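You operate a simulated robot arm through the tools that you are given. There is no shell and no other tool.

Carry out the task below with a simulated robot arm. There is one attempt and no reset: what you move stays moved.

JOB
Clamp the copper block in the vise between the white and green covers.
Fine: open the vise wider first, hang both covers on its jaws, wind it tight; leave the vise levers and the other blocks.

It is judged by the outcome, as a careful person would: the job done as asked, and still so three seconds after it is handed in. It fails if anything else is knocked over, pushed out of place, dropped, spilled or broken. A push-on lid holds only when it is set on centred and level and pressed home; a screw cap is set on level and turned clockwise until tight.

ROBOT AND FRAMES
A 6-joint arm with a two-finger gripper, fixed in place. Base frame: the origin is on the floor under the middle of its stand, x ahead of it, y to its left, z up. Lengths are in m, angles in degrees, forces in N, time in s.
It reaches about 1.206 m from its shoulder. Its first joint turns from -166.0 to 166.0 degrees. Payload 2.45 kg.
The TCP is the grasp point between the finger pads, 0.02 m short of the fingertips. In the tool frame z runs along the fingers and y along their closing line. The gripper opens to 0.14 m; its body begins 0.168 m behind the TCP.
Orientation is told as [roll, pitch, yaw] about the base's x, y, z axes, in that order, counted from this pose: with the fingers straight down and closing along the base's y, the tool's x points along the base's -x, its y along +y and its z along -z.

CONTROLS
- The arm moves only by the tool play_rows. Its argument "increments" is a list of rows, each a list of 7 numbers: the turn, a rotation vector about the base's x, y, z in units of 6 degrees (1.0 is 6 degrees), then the shift along the base's x, y, z in units of 25 mm (1.0 is 25 mm), then the finger opening in m, from 0 to 0.14. In form: [[ax, ay, az, dx, dy, dz, claw], ...]. A call has 1 to 20 rows; each row shifts and turns the commanded pose from where the row before left it. A call with a number of a shift or a turn outside -1 to 1 is refused whole. Each row takes 0.2 s and may step no farther than 0.05 m and 8.6 degrees from the row before; otherwise, or with a gripper value out of range, the whole call is refused. Where a pose cannot be reached the arm comes as near as it can. A force on the tool above 90 N (or 10 N above the force at the start of the call, whichever is more), or a blocked arm, ends the call early, and 0.2 s more pass. The fingers move at their own pace (about 0.045 m/s each) and stop on an object; they squeeze with about 35 N. The grip force told is the motor's: it shows also when the fingers shut on nothing. Time passes only in rows, and 0.2 s behind the last, so rows that do not move let the fingers close. The reply holds the time, the measured pose of the TCP, the force on the tool along the base axes, the opening and the grip force, in the units named above and with some noise, with the torque about the TCP (base axes, N m) and any sound that the robot's microphone picked up, and new pictures: "views" is both (left out), scene, wrist or none.
- Cameras (640 x 400 px; columns grow to the right, rows downward): "scene" is fixed at [0.0512, -0.6471, 1.4545]; the picture's right is [0.88, -0.48, 0.00], its down [-0.15, -0.26, -0.95] and it looks along [0.46, 0.83, -0.30] (base axes); focal length 319 px, centre (320, 200). "wrist" rides on the gripper at [0.078, 0.011, -0.209] in the tool frame; the picture's right is [-0.14, 0.99, 0.00], its down [-0.92, -0.13, -0.37] and it looks along [-0.37, -0.05, 0.93] (tool axes); focal length 280 px, centre (320, 200). There is no depth. A picture from a camera that has moved, and an enlarged one, comes with that camera's place and axes in the base frame and with its lens.
- close_up(camera, box): a new picture of the part [left, top, right, bottom] of that camera's present view, enlarged. No time passes.
- hand_in(): hands the job in; it is judged then, once.

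Places have to be worked out from the pictures, the camera data and where the tool is seen. Open the gripper and draw the arm clear of the work before you hand the job in, unless the task says otherwise.

The tools are called after ">>>" by a JSON object that holds its "method" and its "body". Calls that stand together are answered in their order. play_rows: Moves the arm, as the interface text tells. Its arguments: {"type":"object","properties":{"increments":{"type":"array","items":{"type":"array","items":{"type":"number"}}},"views":{"type":"string","enum":["both","scene","wrist","none"]}},"required":["increments"]} The other tools are called the same way: close_up (camera, box) takes an enlarged picture of a part of a camera's view; hand_in () hands the job in.

At the start:

```text
time_s: 0.0
eef_pos: [0.5401, -0.0045, 1.3603]
tcp_rot: [0.0, 0.0, 0.0]
force: [0.4, 0.4, 0.3]
moment: [-0.01, 0.01, 0.02]
finger_gap: 0.1401
gripper_force: 0.0
```

scene: 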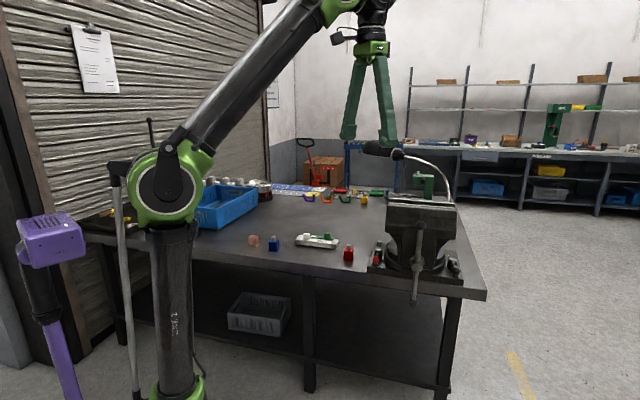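
wrist: 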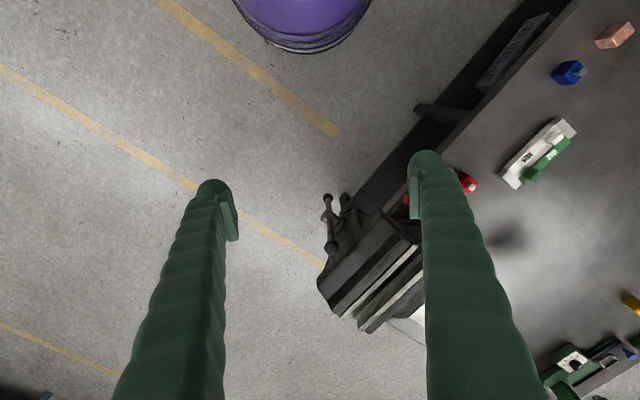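

I start by enlarging the areas that matter: the vise, the covers and the blocks.

>>> {"method": "close_up", "body": {"camera": "scene", "box": [340, 160, 500, 310]}}

>>> {"method": "close_up", "body": {"camera": "scene", "box": [230, 210, 370, 280]}}

>>> {"method": "close_up", "body": {"camera": "wrist", "box": [300, 150, 480, 350]}}

>>> {"method": "close_up", "body": {"camera": "wrist", "box": [480, 0, 640, 220]}}

```text
2.67 times, centred on (420, 235) of scene
camera zoom: at [0.0512, -0.6471, 1.4545], right [0.88, -0.48, 0.0], down [-0.15, -0.26, -0.95], along [0.46, 0.83, -0.3], focal length 851 px, centre (53, 107)
```

zoom: 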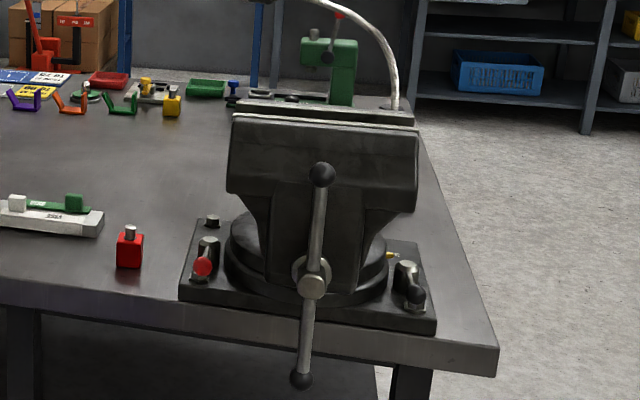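

```text
4.57 times, centred on (300, 245) of scene
camera zoom: at [0.0512, -0.6471, 1.4545], right [0.88, -0.48, 0.0], down [-0.15, -0.26, -0.95], along [0.46, 0.83, -0.3], focal length 1459 px, centre (411, -6)
```

zoom: 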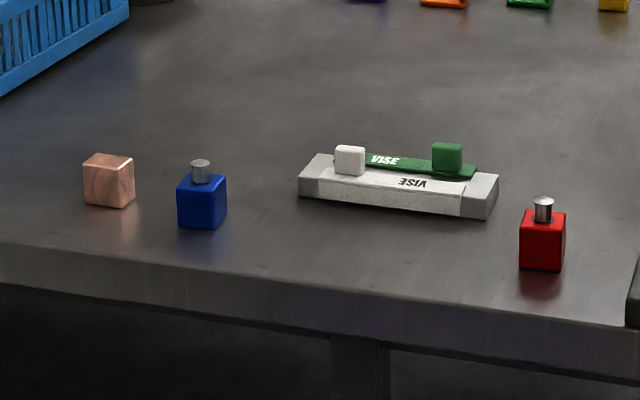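

```text
2.00 times, centred on (390, 250) of wrist
camera zoom: at [0.4614, 0.0067, 1.5695], right [0.14, 0.99, 0.0], down [0.92, -0.13, 0.37], along [0.37, -0.05, -0.93], focal length 561 px, centre (180, 100)
```

zoom: 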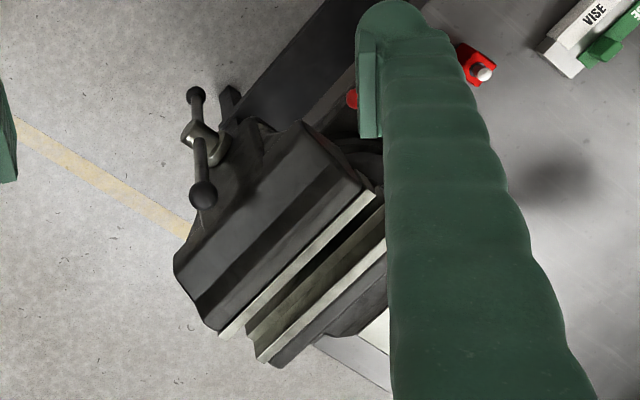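

```text
1.82 times, centred on (560, 110) of wrist
camera zoom: at [0.4614, 0.0067, 1.5695], right [0.14, 0.99, 0.0], down [0.92, -0.13, 0.37], along [0.37, -0.05, -0.93], focal length 510 px, centre (-116, 364)
```

zoom: 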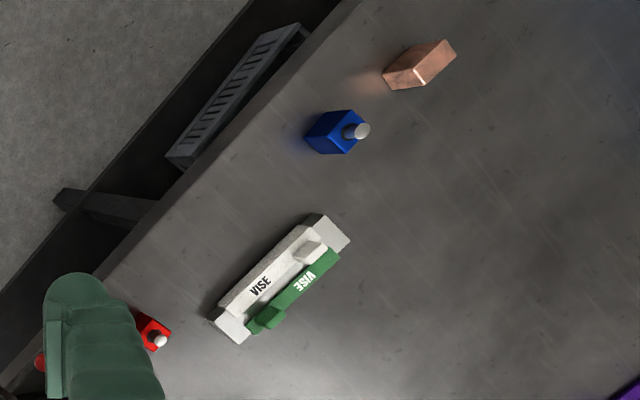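

The vise stands ahead-right and the blocks and covers lie on the bench to the left. I move the arm leftwards at height, with the fingers well clear, to get overhead wrist views of the covers and blocks.

>>> {"method": "play_rows", "body": {"increments": [[0, 0, 0, 0, 1, 0, 0.14], [0, 0, 0, 0, 1, 0, 0.14], [0, 0, 0, 0, 1, 0, 0.14], [0, 0, 0, 0, 1, 0, 0.14], [0, 0, 0, 0, 1, 0, 0.14], [0, 0, 0, 0, 1, 0, 0.14], [0, 0, 0, 0, 1, 0, 0.14], [0, 0, 0, 0, 1, 0, 0.14], [0, 0, 0, 0, 1, 0, 0.14], [0, 0, 0, 0, 1, 0, 0.14], [0, 0, 0, 0, 1, 0, 0.14], [0, 0, 0, 0, 1, 0, 0.14], [0, 0, 0, 0, 1, 0, 0.14], [0, 0, 0, 0, 1, 0, 0.14]]}}

```text
time_s: 3.0
eef_pos: [0.5375, 0.346, 1.3607]
tcp_rot: [-0.1, 0.0, 0.0]
force: [0.4, -0.8, 0.2]
moment: [0.05, -0.02, -0.02]
finger_gap: 0.14
gripper_force: 0.1
camera wrist: at [0.4612, 0.3569, 1.5695], right [0.14, 0.99, 0.0], down [0.92, -0.13, 0.37], along [0.37, -0.05, -0.93], focal length 280 px, centre (320, 200)
```

scene: 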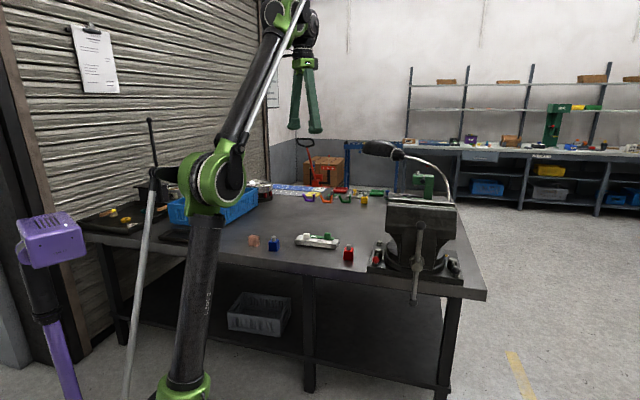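
wrist: 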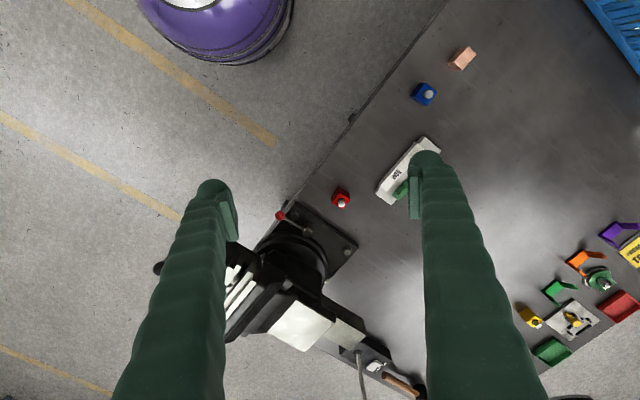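

Parallax between the two wrist views puts the bench top near z≈0.8. I enlarge the covers, blocks and vise from this viewpoint.

>>> {"method": "close_up", "body": {"camera": "wrist", "box": [320, 20, 500, 230]}}

>>> {"method": "close_up", "body": {"camera": "wrist", "box": [210, 170, 430, 390]}}

>>> {"method": "close_up", "body": {"camera": "scene", "box": [380, 180, 480, 240]}}

```text
1.90 times, centred on (410, 125) of wrist
camera zoom: at [0.4612, 0.3569, 1.5695], right [0.14, 0.99, 0.0], down [0.92, -0.13, 0.37], along [0.37, -0.05, -0.93], focal length 534 px, centre (149, 343)
```

zoom: 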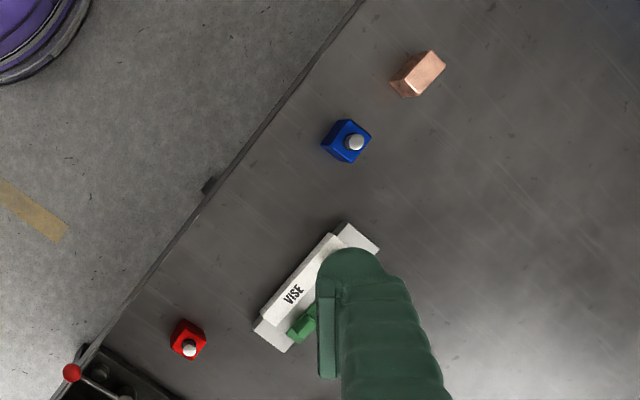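

```text
1.82 times, centred on (320, 280) of wrist
camera zoom: at [0.4612, 0.3569, 1.5695], right [0.14, 0.99, 0.0], down [0.92, -0.13, 0.37], along [0.37, -0.05, -0.93], focal length 510 px, centre (320, 54)
```

zoom: 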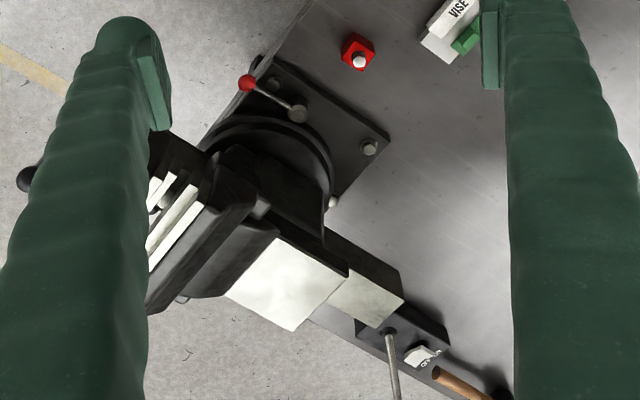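

```text
6.40 times, centred on (430, 210) of scene
camera zoom: at [0.0512, -0.6471, 1.4545], right [0.88, -0.48, 0.0], down [-0.15, -0.26, -0.95], along [0.46, 0.83, -0.3], focal length 2043 px, centre (-384, 136)
```

zoom: 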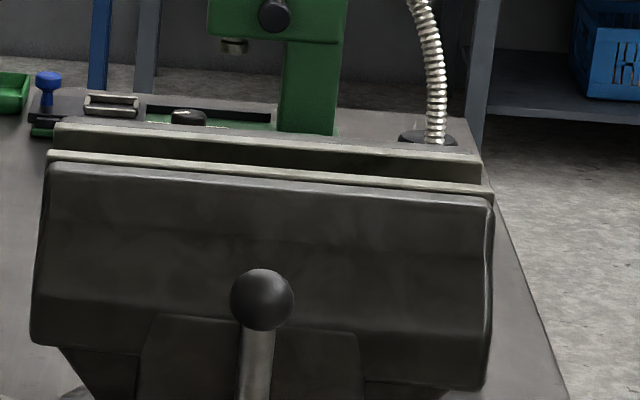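

The numbers agree well: jaw tops are at z≈1.118, the front jaw runs from (0.757,0.148) to (0.911,-0.011), and the handle hub is near (0.757,-0.009,0.949) with its bar vertical. I go lower over the covers to see their shape.

>>> {"method": "play_rows", "body": {"increments": [[0, 0, 0, 0.1, 0.95, -0.9, 0.14], [0, 0, 0, 0.1, 0.95, -0.9, 0.14], [0, 0, 0, 0.1, 0.95, -0.9, 0.14], [0, 0, 0, 0.1, 0.95, -0.9, 0.14], [0, 0, 0, 0.1, 0.95, -0.9, 0.14], [0, 0, 0, 0.1, 0.95, -0.9, 0.14], [0, 0, 0, 0.1, 0.95, -0.9, 0.14], [0, 0, 0, 0.1, 0.95, -0.9, 0.14], [0, 0, 0, 0, 0, 0, 0.14]]}}

```text
time_s: 5.0
eef_pos: [0.5579, 0.5363, 1.1806]
tcp_rot: [0.0, 0.0, 0.0]
force: [0.2, -0.7, -0.1]
moment: [0.0, 0.01, -0.01]
finger_gap: 0.1399
gripper_force: 0.0
camera wrist: at [0.4803, 0.5464, 1.3893], right [0.14, 0.99, 0.0], down [0.92, -0.13, 0.37], along [0.37, -0.05, -0.93], focal length 280 px, centre (320, 200)
```

scene: 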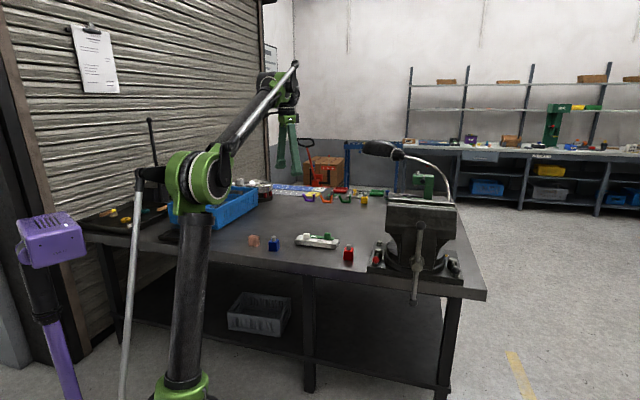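
wrist: 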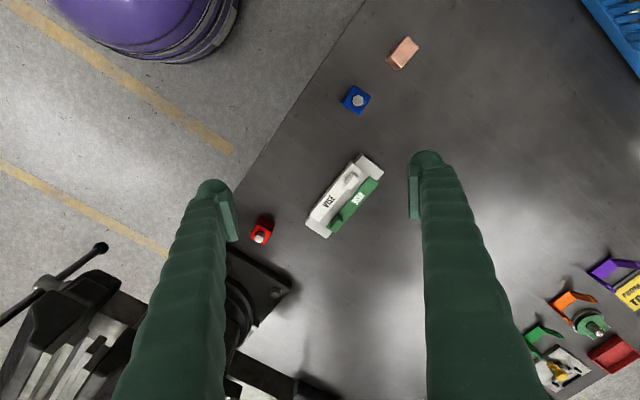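

>>> {"method": "close_up", "body": {"camera": "wrist", "box": [296, 140, 396, 245]}}

>>> {"method": "close_up", "body": {"camera": "wrist", "box": [335, 20, 435, 120]}}

>>> {"method": "close_up", "body": {"camera": "wrist", "box": [0, 200, 320, 400]}}

>>> {"method": "close_up", "body": {"camera": "scene", "box": [285, 225, 365, 270]}}

```text
3.81 times, centred on (346, 192) of wrist
camera zoom: at [0.4803, 0.5464, 1.3893], right [0.14, 0.99, 0.0], down [0.92, -0.13, 0.37], along [0.37, -0.05, -0.93], focal length 1068 px, centre (221, 229)
```

zoom: 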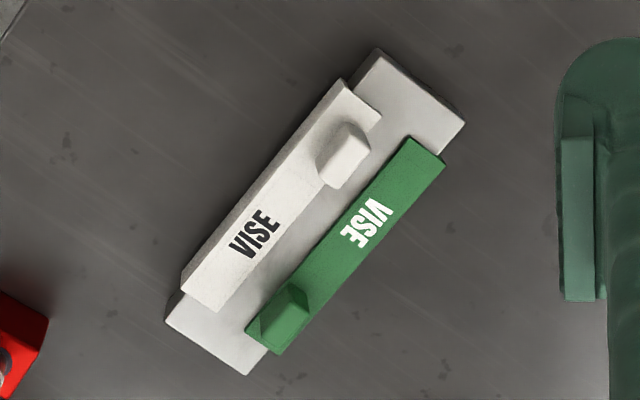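

```text
4.00 times, centred on (385, 70) of wrist
camera zoom: at [0.4803, 0.5464, 1.3893], right [0.14, 0.99, 0.0], down [0.92, -0.13, 0.37], along [0.37, -0.05, -0.93], focal length 1122 px, centre (60, 720)
```

zoom: 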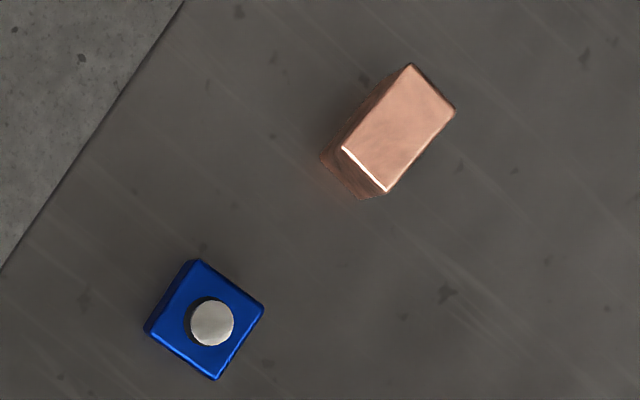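

```text
2.00 times, centred on (160, 300) of wrist
camera zoom: at [0.4803, 0.5464, 1.3893], right [0.14, 0.99, 0.0], down [0.92, -0.13, 0.37], along [0.37, -0.05, -0.93], focal length 561 px, centre (640, 0)
```

zoom: 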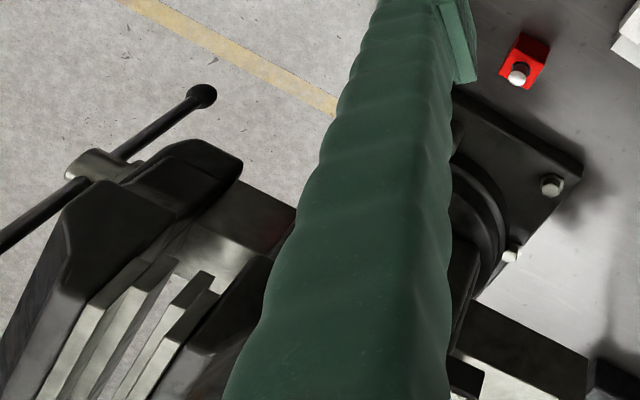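

```text
8.00 times, centred on (325, 248) of scene
camera zoom: at [0.0512, -0.6471, 1.4545], right [0.88, -0.48, 0.0], down [-0.15, -0.26, -0.95], along [0.46, 0.83, -0.3], focal length 2553 px, centre (280, -180)
```

zoom: 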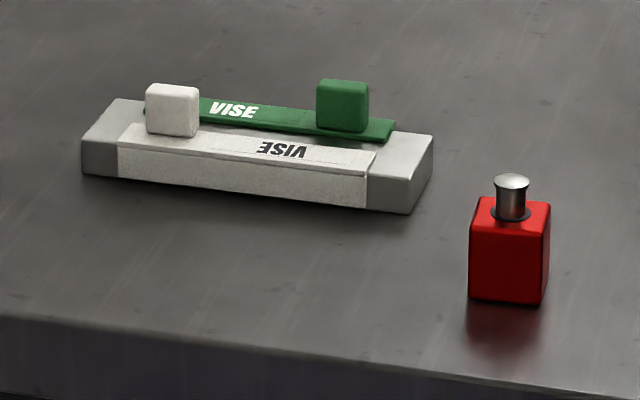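

The covers are L-shaped and hang on a grey stand aligned at about 45°. White has its skirt on the near side, so it suits the rear jaw; green has its skirt on the far side, so it suits the front jaw. The copper block is about 27×42×44 mm. Now I rise, turn the gripper 45° and go over the vise to look into the jaw gap.

>>> {"method": "play_rows", "body": {"increments": [[0, 0, 1, 0, 0, 1, 0.14], [0, 0, 1, 0, 0, 1, 0.14], [0, 0, 1, 0.6, -0.9, 1, 0.14], [0, 0, 1, 0.6, -0.9, 1, 0.14], [0, 0, 1, 0.6, -0.9, 1, 0.14], [0, 0, 1, 0.6, -0.9, 1, 0.14], [0, 0, 1, 0.6, -0.9, 1, 0.14], [0, 0, 0.5, 0.6, -0.9, 1, 0.14], [0, 0, 0, 0.6, -0.9, 0, 0.14], [0, 0, 0, 0.6, -0.9, 0, 0.14], [0, 0, 0, 0.6, -0.9, 0, 0.14], [0, 0, 0, 0.6, -0.9, 0, 0.14], [0, 0, 0, 0.6, -0.9, 0, 0.14], [0, 0, 0, 0.6, -0.9, 0, 0.14], [0, 0, 0, 0.6, -0.9, 0, 0.14], [0, 0, 0, 0.6, -0.9, 0, 0.14], [0, 0, 0, 0.6, -0.9, 0, 0.14], [0, 0, 0, 0.6, -0.9, 0, 0.14], [0, 0, 0, 0.6, -0.9, 0, 0.14], [0, 0, 0, 0.6, -0.9, 0, 0.14]]}}

```text
time_s: 9.2
eef_pos: [0.7697, 0.1192, 1.295]
tcp_rot: [0.0, 0.0, 45.0]
force: [-0.4, 0.3, -0.2]
moment: [-0.15, -0.12, 0.0]
finger_gap: 0.14
gripper_force: 0.1
out of reach, approached as far as the arm can: row 6, 7, 8, 10, 12, 14, 15, 17, 18, 20
camera wrist: at [0.7064, 0.0714, 1.5051], right [-0.6, 0.8, 0.0], down [0.74, 0.56, 0.37], along [0.29, 0.22, -0.93], focal length 280 px, centre (320, 200)
```

scene: 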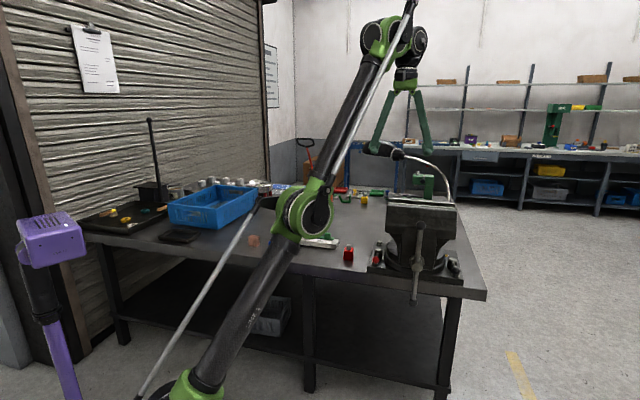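
wrist: 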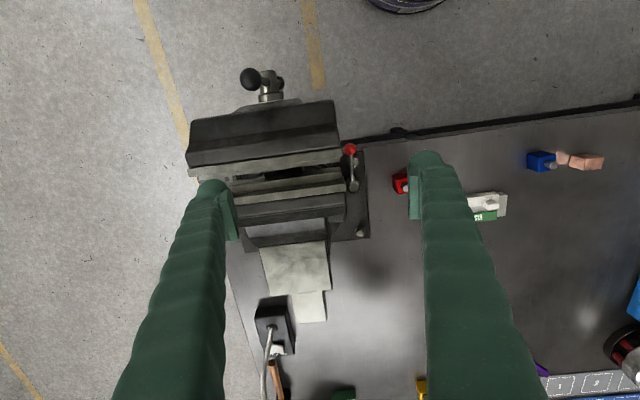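

The reach limit shows up: at radius 0.78 the tool cannot rise above about z=1.295. I enlarge this overhead view of the vise jaws.

>>> {"method": "close_up", "body": {"camera": "wrist", "box": [175, 60, 375, 260]}}

>>> {"method": "close_up", "body": {"camera": "wrist", "box": [230, 130, 370, 220]}}

>>> {"method": "close_up", "body": {"camera": "wrist", "box": [230, 60, 310, 110]}}

```text
2.00 times, centred on (275, 160) of wrist
camera zoom: at [0.7064, 0.0714, 1.5051], right [-0.6, 0.8, 0.0], down [0.74, 0.56, 0.37], along [0.29, 0.22, -0.93], focal length 561 px, centre (410, 280)
```

zoom: 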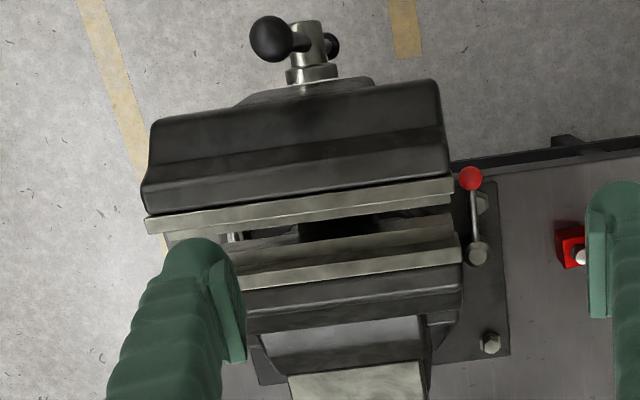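

```text
4.44 times, centred on (300, 175) of wrist
camera zoom: at [0.7064, 0.0714, 1.5051], right [-0.6, 0.8, 0.0], down [0.74, 0.56, 0.37], along [0.29, 0.22, -0.93], focal length 1246 px, centre (409, 311)
```

zoom: 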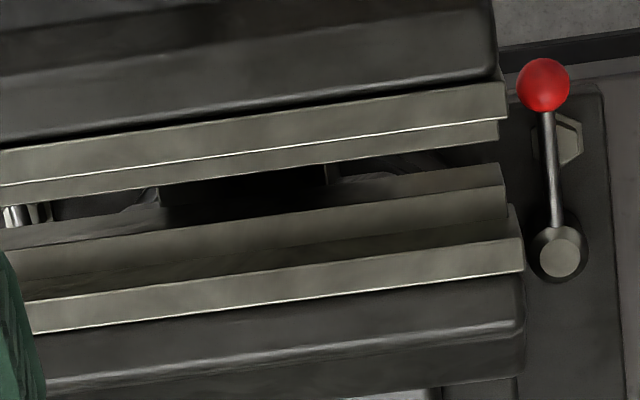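

```text
8.00 times, centred on (270, 85) of wrist
camera zoom: at [0.7064, 0.0714, 1.5051], right [-0.6, 0.8, 0.0], down [0.74, 0.56, 0.37], along [0.29, 0.22, -0.93], focal length 2243 px, centre (720, 1120)
```

zoom: 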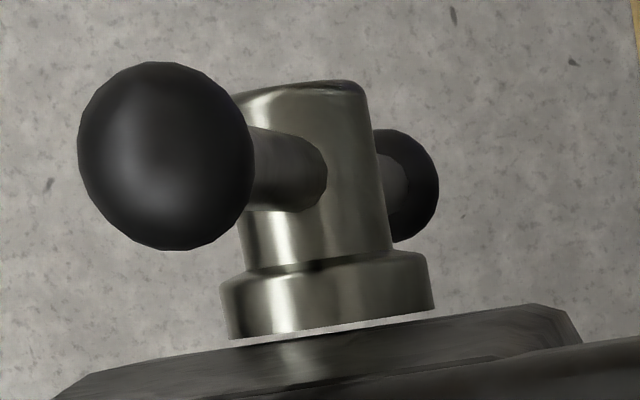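

Both jaw inserts seem to have a lower step sticking into the gap, which would be a shelf for the block. I zoom in more to measure it.

>>> {"method": "close_up", "body": {"camera": "wrist", "box": [300, 140, 356, 175]}}

>>> {"method": "close_up", "body": {"camera": "wrist", "box": [300, 165, 356, 200]}}

>>> {"method": "close_up", "body": {"camera": "wrist", "box": [230, 155, 310, 205]}}

```text
11.43 times, centred on (328, 158) of wrist
camera zoom: at [0.7064, 0.0714, 1.5051], right [-0.6, 0.8, 0.0], down [0.74, 0.56, 0.37], along [0.29, 0.22, -0.93], focal length 3204 px, centre (229, 686)
```

zoom: 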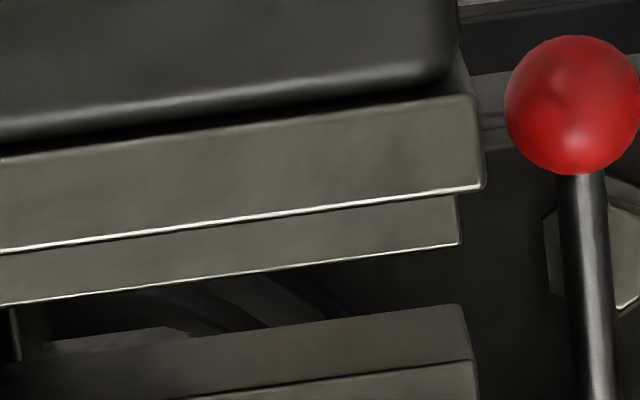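

```text
11.43 times, centred on (328, 182) of wrist
camera zoom: at [0.7064, 0.0714, 1.5051], right [-0.6, 0.8, 0.0], down [0.74, 0.56, 0.37], along [0.29, 0.22, -0.93], focal length 3204 px, centre (229, 400)
```

zoom: 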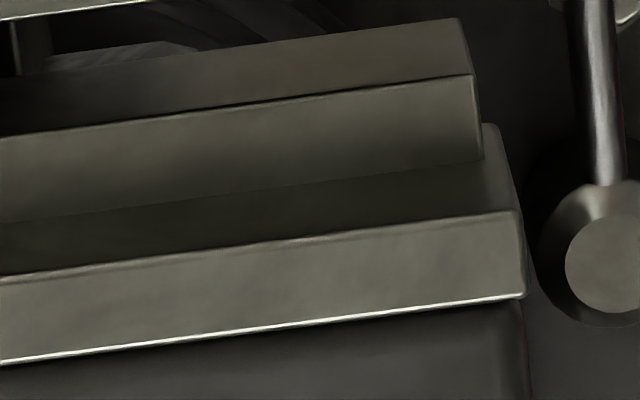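

```text
8.00 times, centred on (270, 180) of wrist
camera zoom: at [0.7064, 0.0714, 1.5051], right [-0.6, 0.8, 0.0], down [0.74, 0.56, 0.37], along [0.29, 0.22, -0.93], focal length 2243 px, centre (720, 360)
```

zoom: 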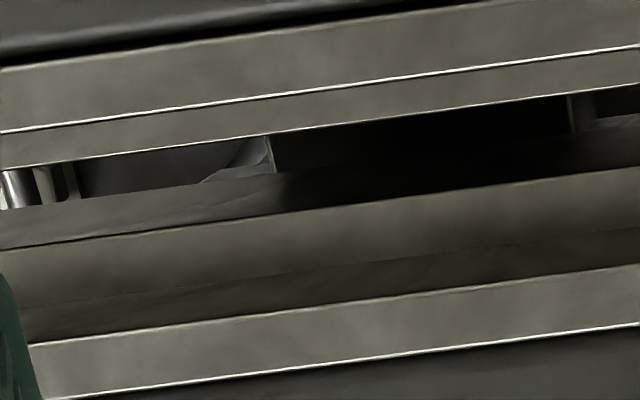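

The jaws have shelves 23 mm below their tops (z≈1.095), 12 mm deep, and the upper jaw gap is now about 40 mm. Next I back off in front of the vise and tilt the gripper horizontal to face the handle, staying high while doing so.

>>> {"method": "play_rows", "body": {"increments": [[0.884, -0.884, 0, -0.57, -0.8, -0.32, 0.14], [0.884, -0.884, 0, -0.57, -0.8, -0.32, 0.14], [0.884, -0.884, 0, -0.57, -0.8, -0.32, 0.14], [0.884, -0.884, 0, -0.57, -0.8, -0.32, 0.14], [0.884, -0.884, 0, -0.57, -0.8, -0.32, 0.14], [0.884, -0.884, 0, -0.57, -0.8, -0.32, 0.14], [0.884, -0.884, 0, -0.57, -0.8, -0.32, 0.14], [0.884, -0.884, 0, -0.57, -0.8, -0.32, 0.14], [0.884, -0.884, 0, -0.57, -0.8, -0.32, 0.14], [0.884, -0.884, 0, -0.57, -0.8, -0.32, 0.14], [0.884, -0.884, 0, -0.57, -0.8, -0.32, 0.14], [0.884, -0.884, 0, -0.57, -0.8, -0.32, 0.14]]}}

```text
time_s: 11.8
eef_pos: [0.8768, -0.1972, 1.5944]
tcp_rot: [-12.3, -89.9, 57.5]
force: [-0.8, 0.7, 0.5]
moment: [-0.04, 0.05, -0.12]
finger_gap: 0.1401
gripper_force: 0.2
out of reach, approached as far as the arm can: row 1, 2, 3, 4, 5, 6, 7, 8, 9, 10, 11, 12
camera wrist: at [0.7232, -0.3378, 1.5163], right [-0.7, 0.7, 0.14], down [-0.17, -0.35, 0.92], along [0.69, 0.62, 0.36], focal length 280 px, centre (320, 200)
```

scene: 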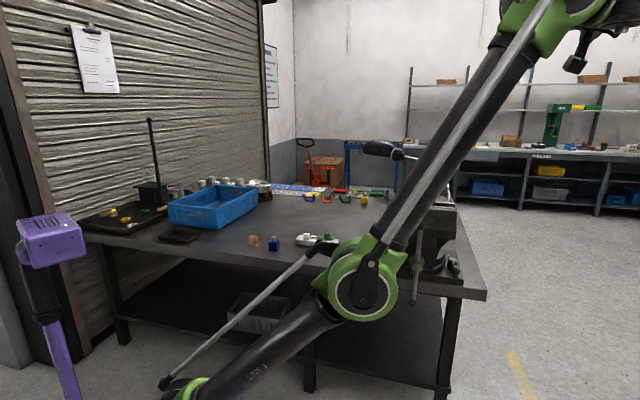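
wrist: 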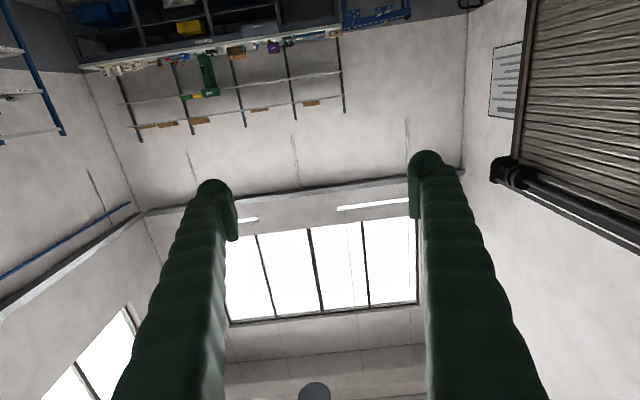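

The arm ran into a limit and swung up instead (TCP reads 0.877, -0.197, 1.594). It is clear of everything, so I play two still rows to see whether it is settled.

>>> {"method": "play_rows", "body": {"increments": [[0, 0, 0, 0, 0, 0, 0.14], [0, 0, 0, 0, 0, 0, 0.14]], "views": "none"}}

```text
time_s: 12.4
eef_pos: [0.8779, -0.198, 1.5929]
tcp_rot: [2.3, -89.8, 42.9]
force: [0.3, -0.4, -0.2]
moment: [-0.01, 0.0, 0.03]
finger_gap: 0.14
gripper_force: 0.0
```

The pose holds with no limit flagged, so the command follows what was achieved; the arm looks fully stretched. I try to fold it by drawing the tool straight back towards the shoulder.

>>> {"method": "play_rows", "body": {"increments": [[0, 0, 0, -0.8, 0.4, -0.8, 0.14], [0, 0, 0, -0.8, 0.4, -0.8, 0.14], [0, 0, 0, -0.8, 0.4, -0.8, 0.14], [0, 0, 0, -0.8, 0.4, -0.8, 0.14]]}}

```text
time_s: 13.4
eef_pos: [0.7968, -0.1574, 1.5096]
tcp_rot: [31.6, -90.0, 13.5]
force: [1.5, -1.1, -0.8]
moment: [0.15, -0.13, 0.27]
finger_gap: 0.1397
gripper_force: 0.0
camera wrist: at [0.6424, -0.2974, 1.4318], right [-0.7, 0.7, 0.14], down [-0.17, -0.35, 0.92], along [0.69, 0.62, 0.36], focal length 280 px, centre (320, 200)
```

scene: 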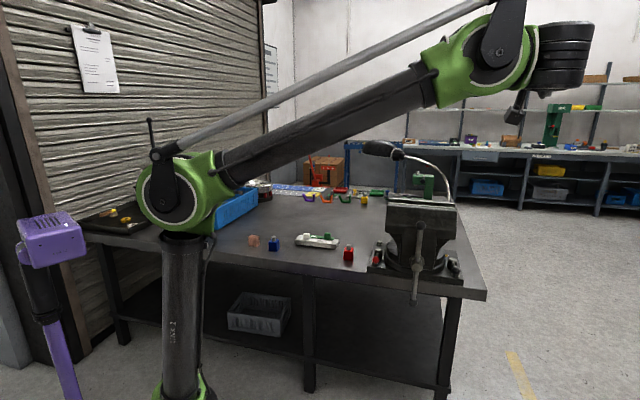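
wrist: 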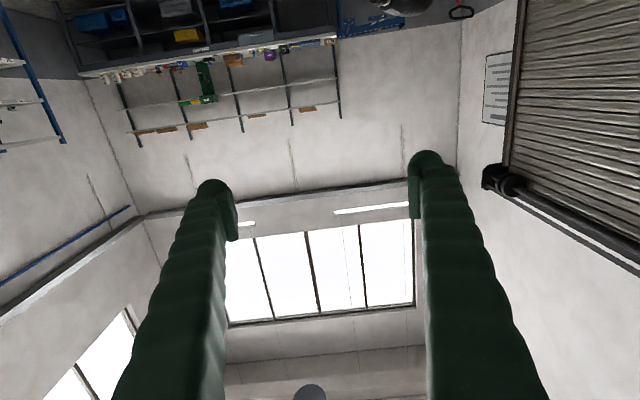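

The arm folds again and follows exactly. Now I go down in front of the handle, keeping the fingers well short of it.

>>> {"method": "play_rows", "body": {"increments": [[0, 0, 0, -0.5, 0.2, -1, 0.14], [0, 0, 0, -0.5, 0.2, -1, 0.14], [0, 0, 0, -0.5, 0.2, -1, 0.14], [0, 0, 0, -0.5, 0.2, -1, 0.14], [0, 0, 0, -0.5, 0.2, -1, 0.14], [0, 0, 0, -0.5, 0.2, -1, 0.14], [0, 0, 0, -0.5, 0.2, -1, 0.14], [0, 0, 0, -0.5, 0.2, -1, 0.14], [0, 0, 0, -0.5, 0.2, -1, 0.14], [0, 0, 0, -0.5, 0.2, -1, 0.14], [0, 0, 0, -0.2, 0.2, -1, 0.14], [0, 0, 0, 0, 0, -1, 0.14], [0, 0, 0, 0, 0, -1, 0.14], [0, 0, 0, 0, 0, -1, 0.14], [0, 0, 0, 0, 0, -1, 0.14], [0, 0, 0, 0, 0, -1, 0.14]]}}

```text
time_s: 16.8
eef_pos: [0.665, -0.1054, 1.1098]
tcp_rot: [-3.2, -90.0, 48.2]
force: [-0.1, -1.0, -0.1]
moment: [-0.03, -0.01, 0.04]
finger_gap: 0.14
gripper_force: 0.0
camera wrist: at [0.5109, -0.2455, 1.0328], right [-0.7, 0.7, 0.14], down [-0.17, -0.35, 0.92], along [0.69, 0.62, 0.36], focal length 280 px, centre (320, 200)
```

scene: 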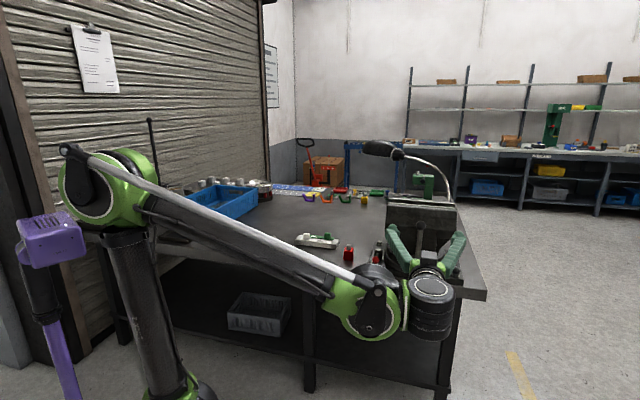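
wrist: 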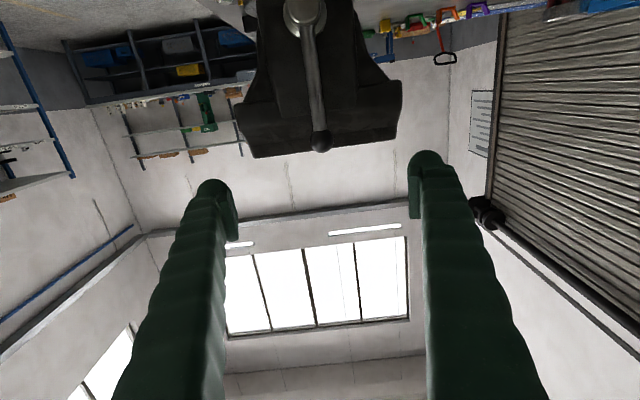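

The handle is now in the wrist view (upside down, the camera hangs below). I lower to hub height and roll the hand about the screw axis so the two fingers will straddle the bar just clockwise of it, ready to turn it counter-clockwise.

>>> {"method": "play_rows", "body": {"increments": [[0.884, 0.884, 0, 0, 0, -1, 0.14], [0.884, 0.884, 0, 0, 0, -1, 0.14], [0.884, 0.884, 0, 0, 0, -1, 0.14], [0.884, 0.884, 0, 0, 0, -1, 0.14], [0.884, 0.884, 0, 0, 0, -1, 0.14], [0.884, 0.884, 0, 0, 0, -1, 0.14], [0.884, 0.884, 0, 0, 0, -0.44, 0.14], [0.884, 0.884, 0, 0, 0, 0, 0.14], [0.884, 0.884, 0, 0, 0, 0, 0.14], [0.884, 0.884, 0, 0, 0, 0, 0.14], [0.884, 0.884, 0, 0, 0, 0, 0.14], [0.884, 0.884, 0, 0, 0, 0, 0.14], [0.884, 0.884, 0, 0, 0, 0, 0.14], [0.884, 0.884, 0, 0, 0, 0, 0.14], [0.884, 0.884, 0, 0, 0, 0, 0.14]]}}

```text
time_s: 20.0
eef_pos: [0.6651, -0.1046, 0.9508]
tcp_rot: [90.0, 22.4, -45.0]
force: [0.3, 0.5, 0.0]
moment: [0.0, 0.02, -0.01]
finger_gap: 0.1399
gripper_force: 0.0
camera wrist: at [0.4711, -0.2038, 0.9909], right [0.36, -0.36, 0.86], down [0.31, -0.83, -0.47], along [0.88, 0.43, -0.19], focal length 280 px, centre (320, 200)
```

scene: 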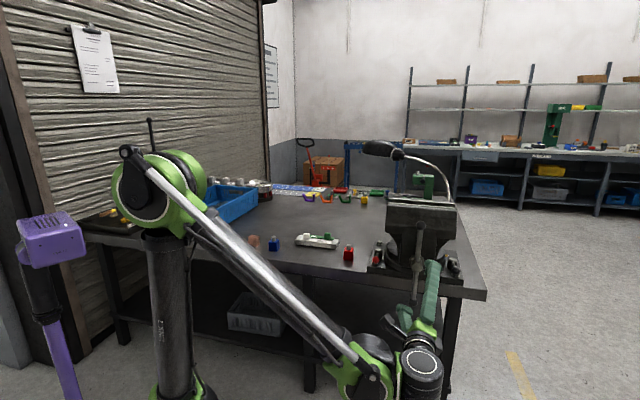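
wrist: 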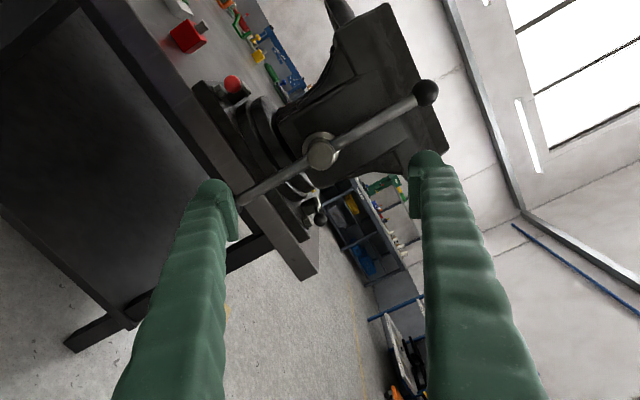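

The hub shows at (0.755,-0.007,0.953), 3 mm off the tool axis, and the fingers sit about 22° clockwise of the bar with room to spare. I correct sideways a little and advance so the fingertips pass just beyond the bar.

>>> {"method": "play_rows", "body": {"increments": [[0, 0, 0, 0.672, 0.704, 0, 0.14], [0, 0, 0, 0.672, 0.704, 0, 0.14], [0, 0, 0, 0.672, 0.704, 0, 0.14], [0, 0, 0, 0.672, 0.704, 0, 0.14], [0, 0, 0, 0.672, 0.704, 0, 0.14]]}}

```text
time_s: 21.2
eef_pos: [0.7493, -0.0157, 0.9498]
tcp_rot: [90.0, 22.4, -45.0]
force: [-1.1, 0.6, 0.5]
moment: [0.01, -0.01, 0.02]
finger_gap: 0.1399
gripper_force: 0.0
camera wrist: at [0.5543, -0.1151, 0.99], right [0.36, -0.36, 0.86], down [0.31, -0.83, -0.47], along [0.88, 0.43, -0.19], focal length 280 px, centre (320, 200)
```

scene: 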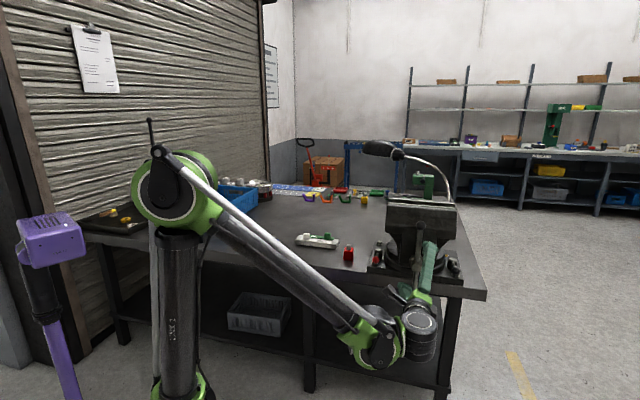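
wrist: 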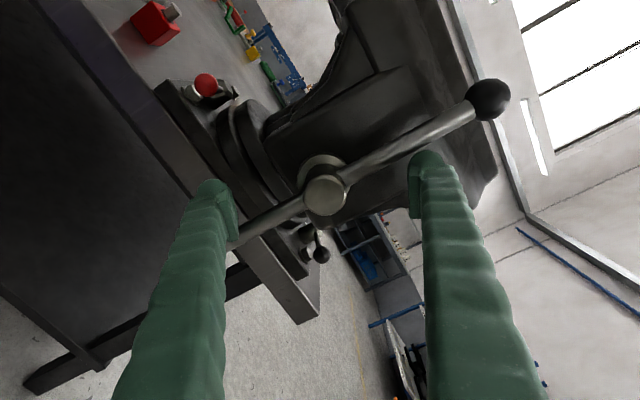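

The geometry checks out: at the bar's depth the fingers are about 28 mm beside it. I now turn counter-clockwise (about -a) 45° and watch the handle and the force.

>>> {"method": "play_rows", "body": {"increments": [[-0.884, -0.884, 0, 0, 0, 0, 0.14], [-0.884, -0.884, 0, 0, 0, 0, 0.14], [-0.884, -0.884, 0, 0, 0, 0, 0.14], [-0.884, -0.884, 0, 0, 0, 0, 0.14], [-0.884, -0.884, 0, 0, 0, 0, 0.14], [-0.884, -0.884, 0, 0, 0, 0, 0.14]]}}

```text
time_s: 22.6
eef_pos: [0.7496, -0.0161, 0.9507]
tcp_rot: [90.0, -22.7, -45.0]
force: [1.0, -3.6, 3.1]
moment: [0.35, 0.16, 0.12]
finger_gap: 0.1399
gripper_force: 0.1
camera wrist: at [0.55, -0.1098, 0.9309], right [-0.18, 0.18, 0.97], down [0.38, -0.9, 0.24], along [0.91, 0.41, 0.09], focal length 280 px, centre (320, 200)
```

scene: 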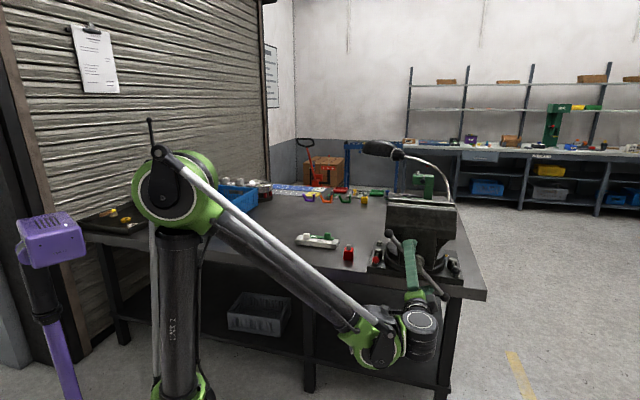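
wrist: 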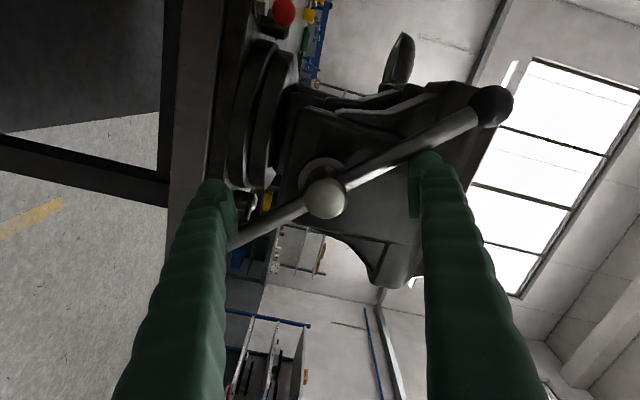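

The handle turns easily with the hand (about 0.4 N·m). I keep turning counter-clockwise.

>>> {"method": "play_rows", "body": {"increments": [[-0.884, -0.884, 0, 0, 0, 0, 0.14], [-0.884, -0.884, 0, 0, 0, 0, 0.14], [-0.884, -0.884, 0, 0, 0, 0, 0.14], [-0.884, -0.884, 0, 0, 0, 0, 0.14], [-0.884, -0.884, 0, 0, 0, 0, 0.14], [-0.884, -0.884, 0, 0, 0, 0, 0.14], [-0.884, -0.884, 0, 0, 0, 0, 0.14], [-0.884, -0.884, 0, 0, 0, 0, 0.14], [-0.884, -0.884, 0, 0, 0, 0, 0.14], [-0.884, -0.884, 0, 0, 0, 0, 0.14]]}}

>>> {"method": "close_up", "body": {"camera": "scene", "box": [370, 180, 490, 310]}}

```text
time_s: 24.8
eef_pos: [0.7507, -0.0158, 0.9512]
tcp_rot: [-89.8, -82.5, 134.8]
force: [-1.3, 1.1, 4.6]
moment: [0.27, 0.23, 0.01]
finger_gap: 0.14
gripper_force: 0.0
camera wrist: at [0.6033, -0.1631, 0.8716], right [-0.71, 0.71, 0.0], down [-0.26, -0.26, 0.93], along [0.66, 0.66, 0.37], focal length 280 px, centre (320, 200)
```

scene: 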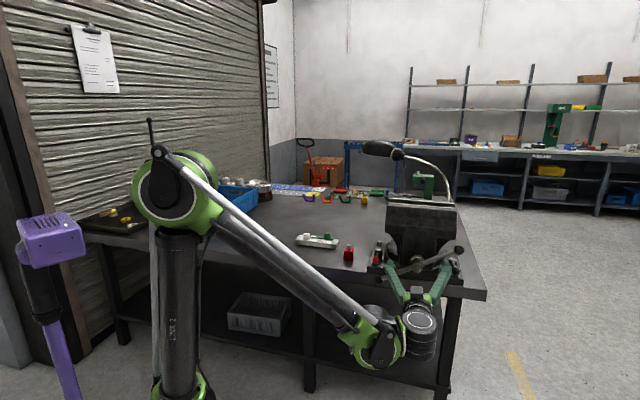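
wrist: 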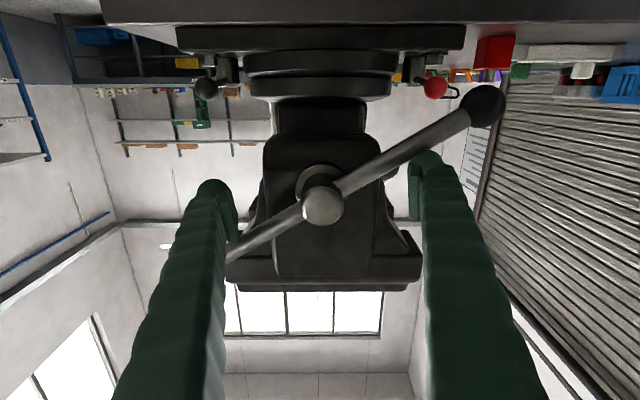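

```text
3.08 times, centred on (430, 245) of scene
camera zoom: at [0.0512, -0.6471, 1.4545], right [0.88, -0.48, 0.0], down [-0.15, -0.26, -0.95], along [0.46, 0.83, -0.3], focal length 982 px, centre (-18, 62)
```

zoom: 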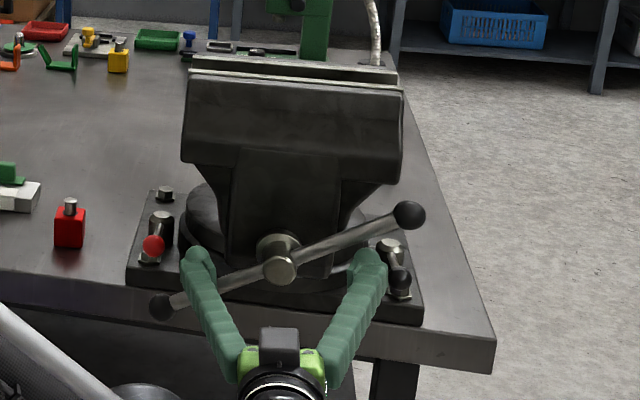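

The bar has come round about 117°. I check the jaw gap with the same enlarged view as before.

>>> {"method": "close_up", "body": {"camera": "scene", "box": [380, 180, 480, 240]}}

```text
6.40 times, centred on (430, 210) of scene
camera zoom: at [0.0512, -0.6471, 1.4545], right [0.88, -0.48, 0.0], down [-0.15, -0.26, -0.95], along [0.46, 0.83, -0.3], focal length 2043 px, centre (-384, 136)
```

zoom: 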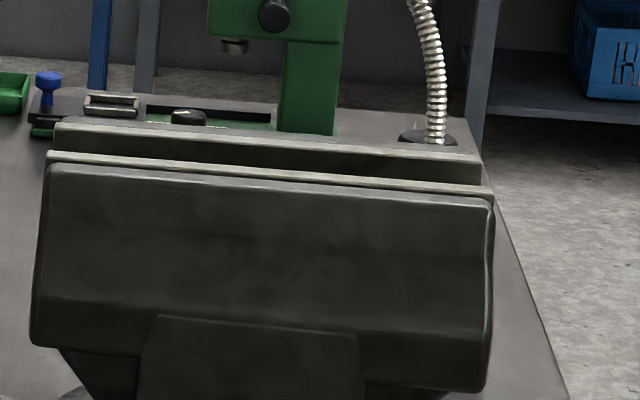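

No clear jaw travel yet, so the thread pitch must be fine. I continue counter-clockwise by another 150°.

>>> {"method": "play_rows", "body": {"increments": [[-0.884, -0.884, 0, 0, 0, 0, 0.14], [-0.884, -0.884, 0, 0, 0, 0, 0.14], [-0.884, -0.884, 0, 0, 0, 0, 0.14], [-0.884, -0.884, 0, 0, 0, 0, 0.14], [-0.884, -0.884, 0, 0, 0, 0, 0.14], [-0.884, -0.884, 0, 0, 0, 0, 0.14], [-0.884, -0.884, 0, 0, 0, 0, 0.14], [-0.884, -0.884, 0, 0, 0, 0, 0.14], [-0.884, -0.884, 0, 0, 0, 0, 0.14], [-0.884, -0.884, 0, 0, 0, 0, 0.14], [-0.884, -0.884, 0, 0, 0, 0, 0.14], [-0.884, -0.884, 0, 0, 0, 0, 0.14], [-0.884, -0.884, 0, 0, 0, 0, 0.14], [-0.884, -0.884, 0, 0, 0, 0, 0.14]]}}

>>> {"method": "close_up", "body": {"camera": "scene", "box": [380, 180, 480, 240]}}

```text
time_s: 27.8
eef_pos: [0.7532, -0.0109, 0.9507]
tcp_rot: [-86.3, -6.2, 134.1]
force: [-0.9, 0.7, 0.6]
moment: [0.03, 0.01, 0.02]
finger_gap: 0.1397
gripper_force: 0.1
out of reach, approached as far as the arm can: row 11, 12, 13, 14
camera wrist: at [0.6573, -0.2139, 0.9449], right [-0.21, 0.13, -0.97], down [-0.88, 0.4, 0.25], along [0.42, 0.91, 0.03], focal length 280 px, centre (320, 200)
```

scene: 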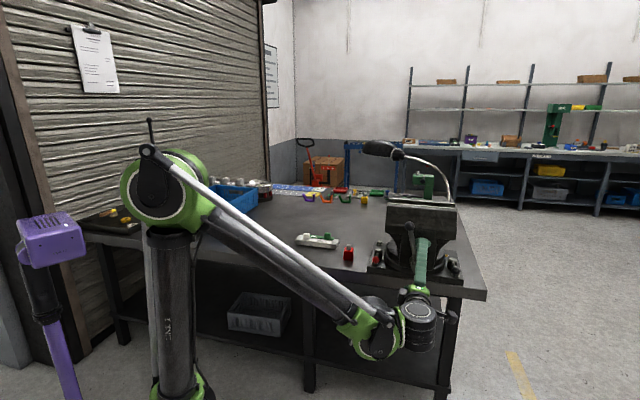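
wrist: 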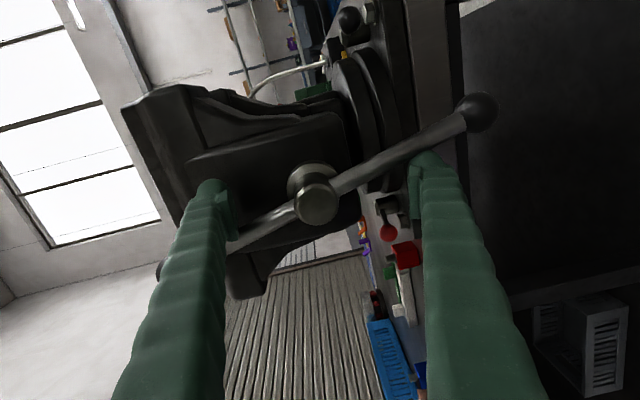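

```text
6.40 times, centred on (430, 210) of scene
camera zoom: at [0.0512, -0.6471, 1.4545], right [0.88, -0.48, 0.0], down [-0.15, -0.26, -0.95], along [0.46, 0.83, -0.3], focal length 2043 px, centre (-384, 136)
```

zoom: 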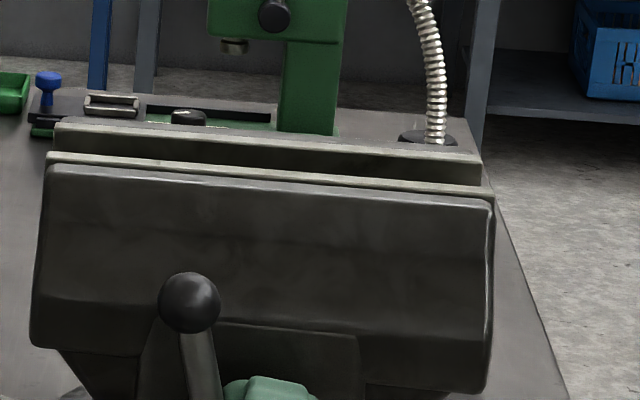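

The wrist roll limit was reached near +80°, after about 195° of handle turn. I measure the jaw travel with stronger enlargement.

>>> {"method": "close_up", "body": {"camera": "scene", "box": [380, 192, 412, 212]}}

>>> {"method": "close_up", "body": {"camera": "scene", "box": [440, 198, 472, 218]}}

```text
16.00 times, centred on (396, 202) of scene
camera zoom: at [0.0512, -0.6471, 1.4545], right [0.88, -0.48, 0.0], down [-0.15, -0.26, -0.95], along [0.46, 0.83, -0.3], focal length 5107 px, centre (-896, 168)
```

zoom: 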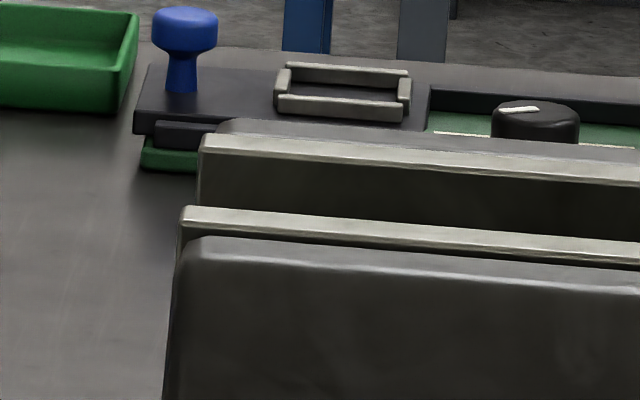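

```text
16.00 times, centred on (456, 208) of scene
camera zoom: at [0.0512, -0.6471, 1.4545], right [0.88, -0.48, 0.0], down [-0.15, -0.26, -0.95], along [0.46, 0.83, -0.3], focal length 5107 px, centre (-1856, 72)
```

zoom: 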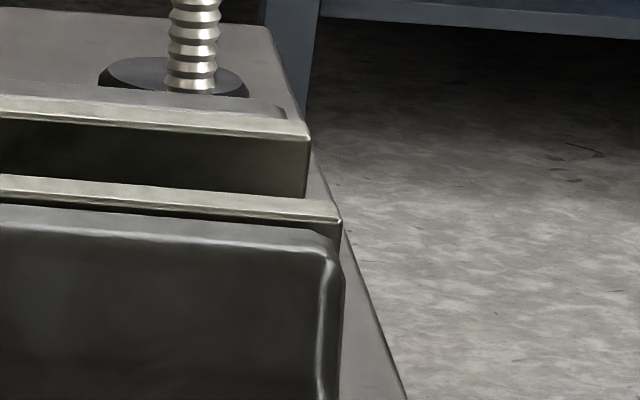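

The strokes are limited by the wrist roll. I'll instead push the bar round with closed fingers moving on a circle about the hub, which has no roll limit. First I withdraw, level and roll the hand back, and close the fingers.

>>> {"method": "play_rows", "body": {"increments": [[0, 0, 0, -0.8, -0.8, 0, 0.14], [0, 0, 0, -0.8, -0.8, 0, 0.14], [0, 0, 0, -0.8, -0.8, 0, 0.14], [0.436, -0.436, 0, 0, 0, 0, 0.14], [0.884, 0.884, 0, 0, 0, 0, 0], [0.884, 0.884, 0, 0, 0, 0, 0], [0.884, 0.884, 0, 0, 0, 0, 0], [0.884, 0.884, 0, 0, 0, 0, 0], [0.884, 0.884, 0, 0, 0, 0, 0], [0.884, 0.884, 0, 0, 0, 0, 0], [0.884, 0.884, 0, 0, 0, 0, 0], [0.884, 0.884, 0, 0, 0, 0, 0], [0.884, 0.884, 0, 0, 0, 0, 0], [0.884, 0.884, 0, 0, 0, 0, 0], [0.884, 0.884, 0, 0, 0, 0, 0]]}}

>>> {"method": "close_up", "body": {"camera": "scene", "box": [370, 180, 490, 310]}}

```text
time_s: 31.0
eef_pos: [0.6919, -0.0728, 0.9503]
tcp_rot: [-67.5, -88.7, 112.3]
force: [-0.3, -0.6, 0.3]
moment: [0.0, 0.0, 0.0]
finger_gap: 0.0
gripper_force: 29.2
camera wrist: at [0.5378, -0.2142, 0.8737], right [-0.7, 0.71, 0.12], down [-0.18, -0.33, 0.93], along [0.69, 0.63, 0.36], focal length 280 px, centre (320, 200)
```

scene: 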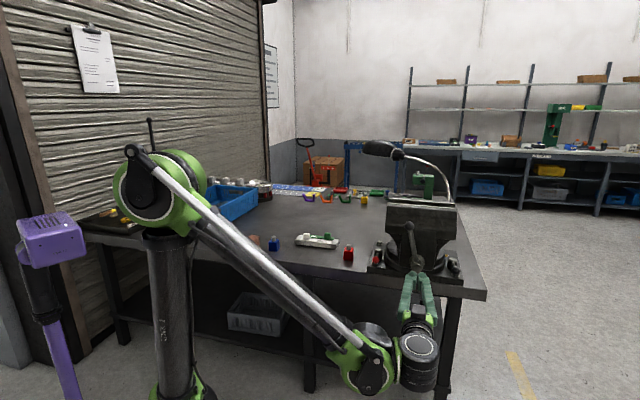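
wrist: 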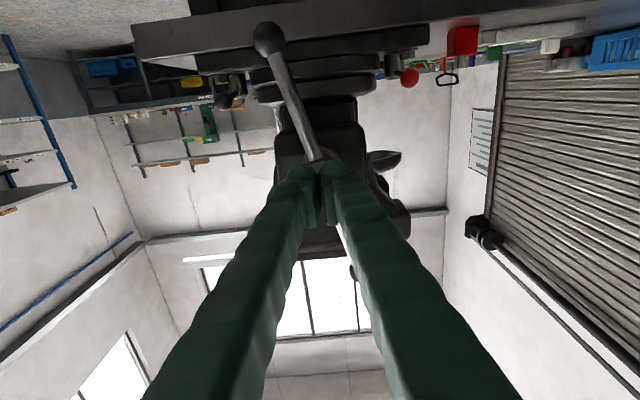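

```text
3.08 times, centred on (430, 245) of scene
camera zoom: at [0.0512, -0.6471, 1.4545], right [0.88, -0.48, 0.0], down [-0.15, -0.26, -0.95], along [0.46, 0.83, -0.3], focal length 982 px, centre (-18, 62)
```

zoom: 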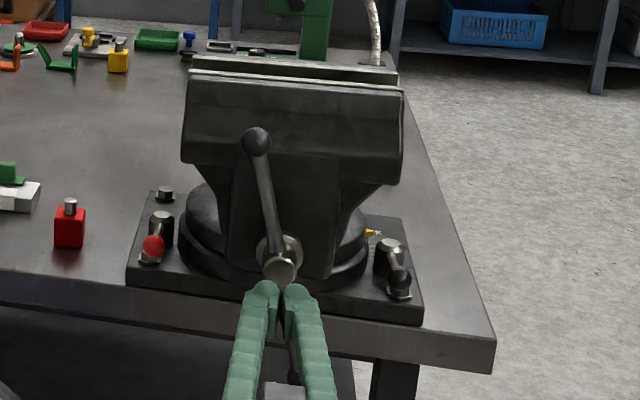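

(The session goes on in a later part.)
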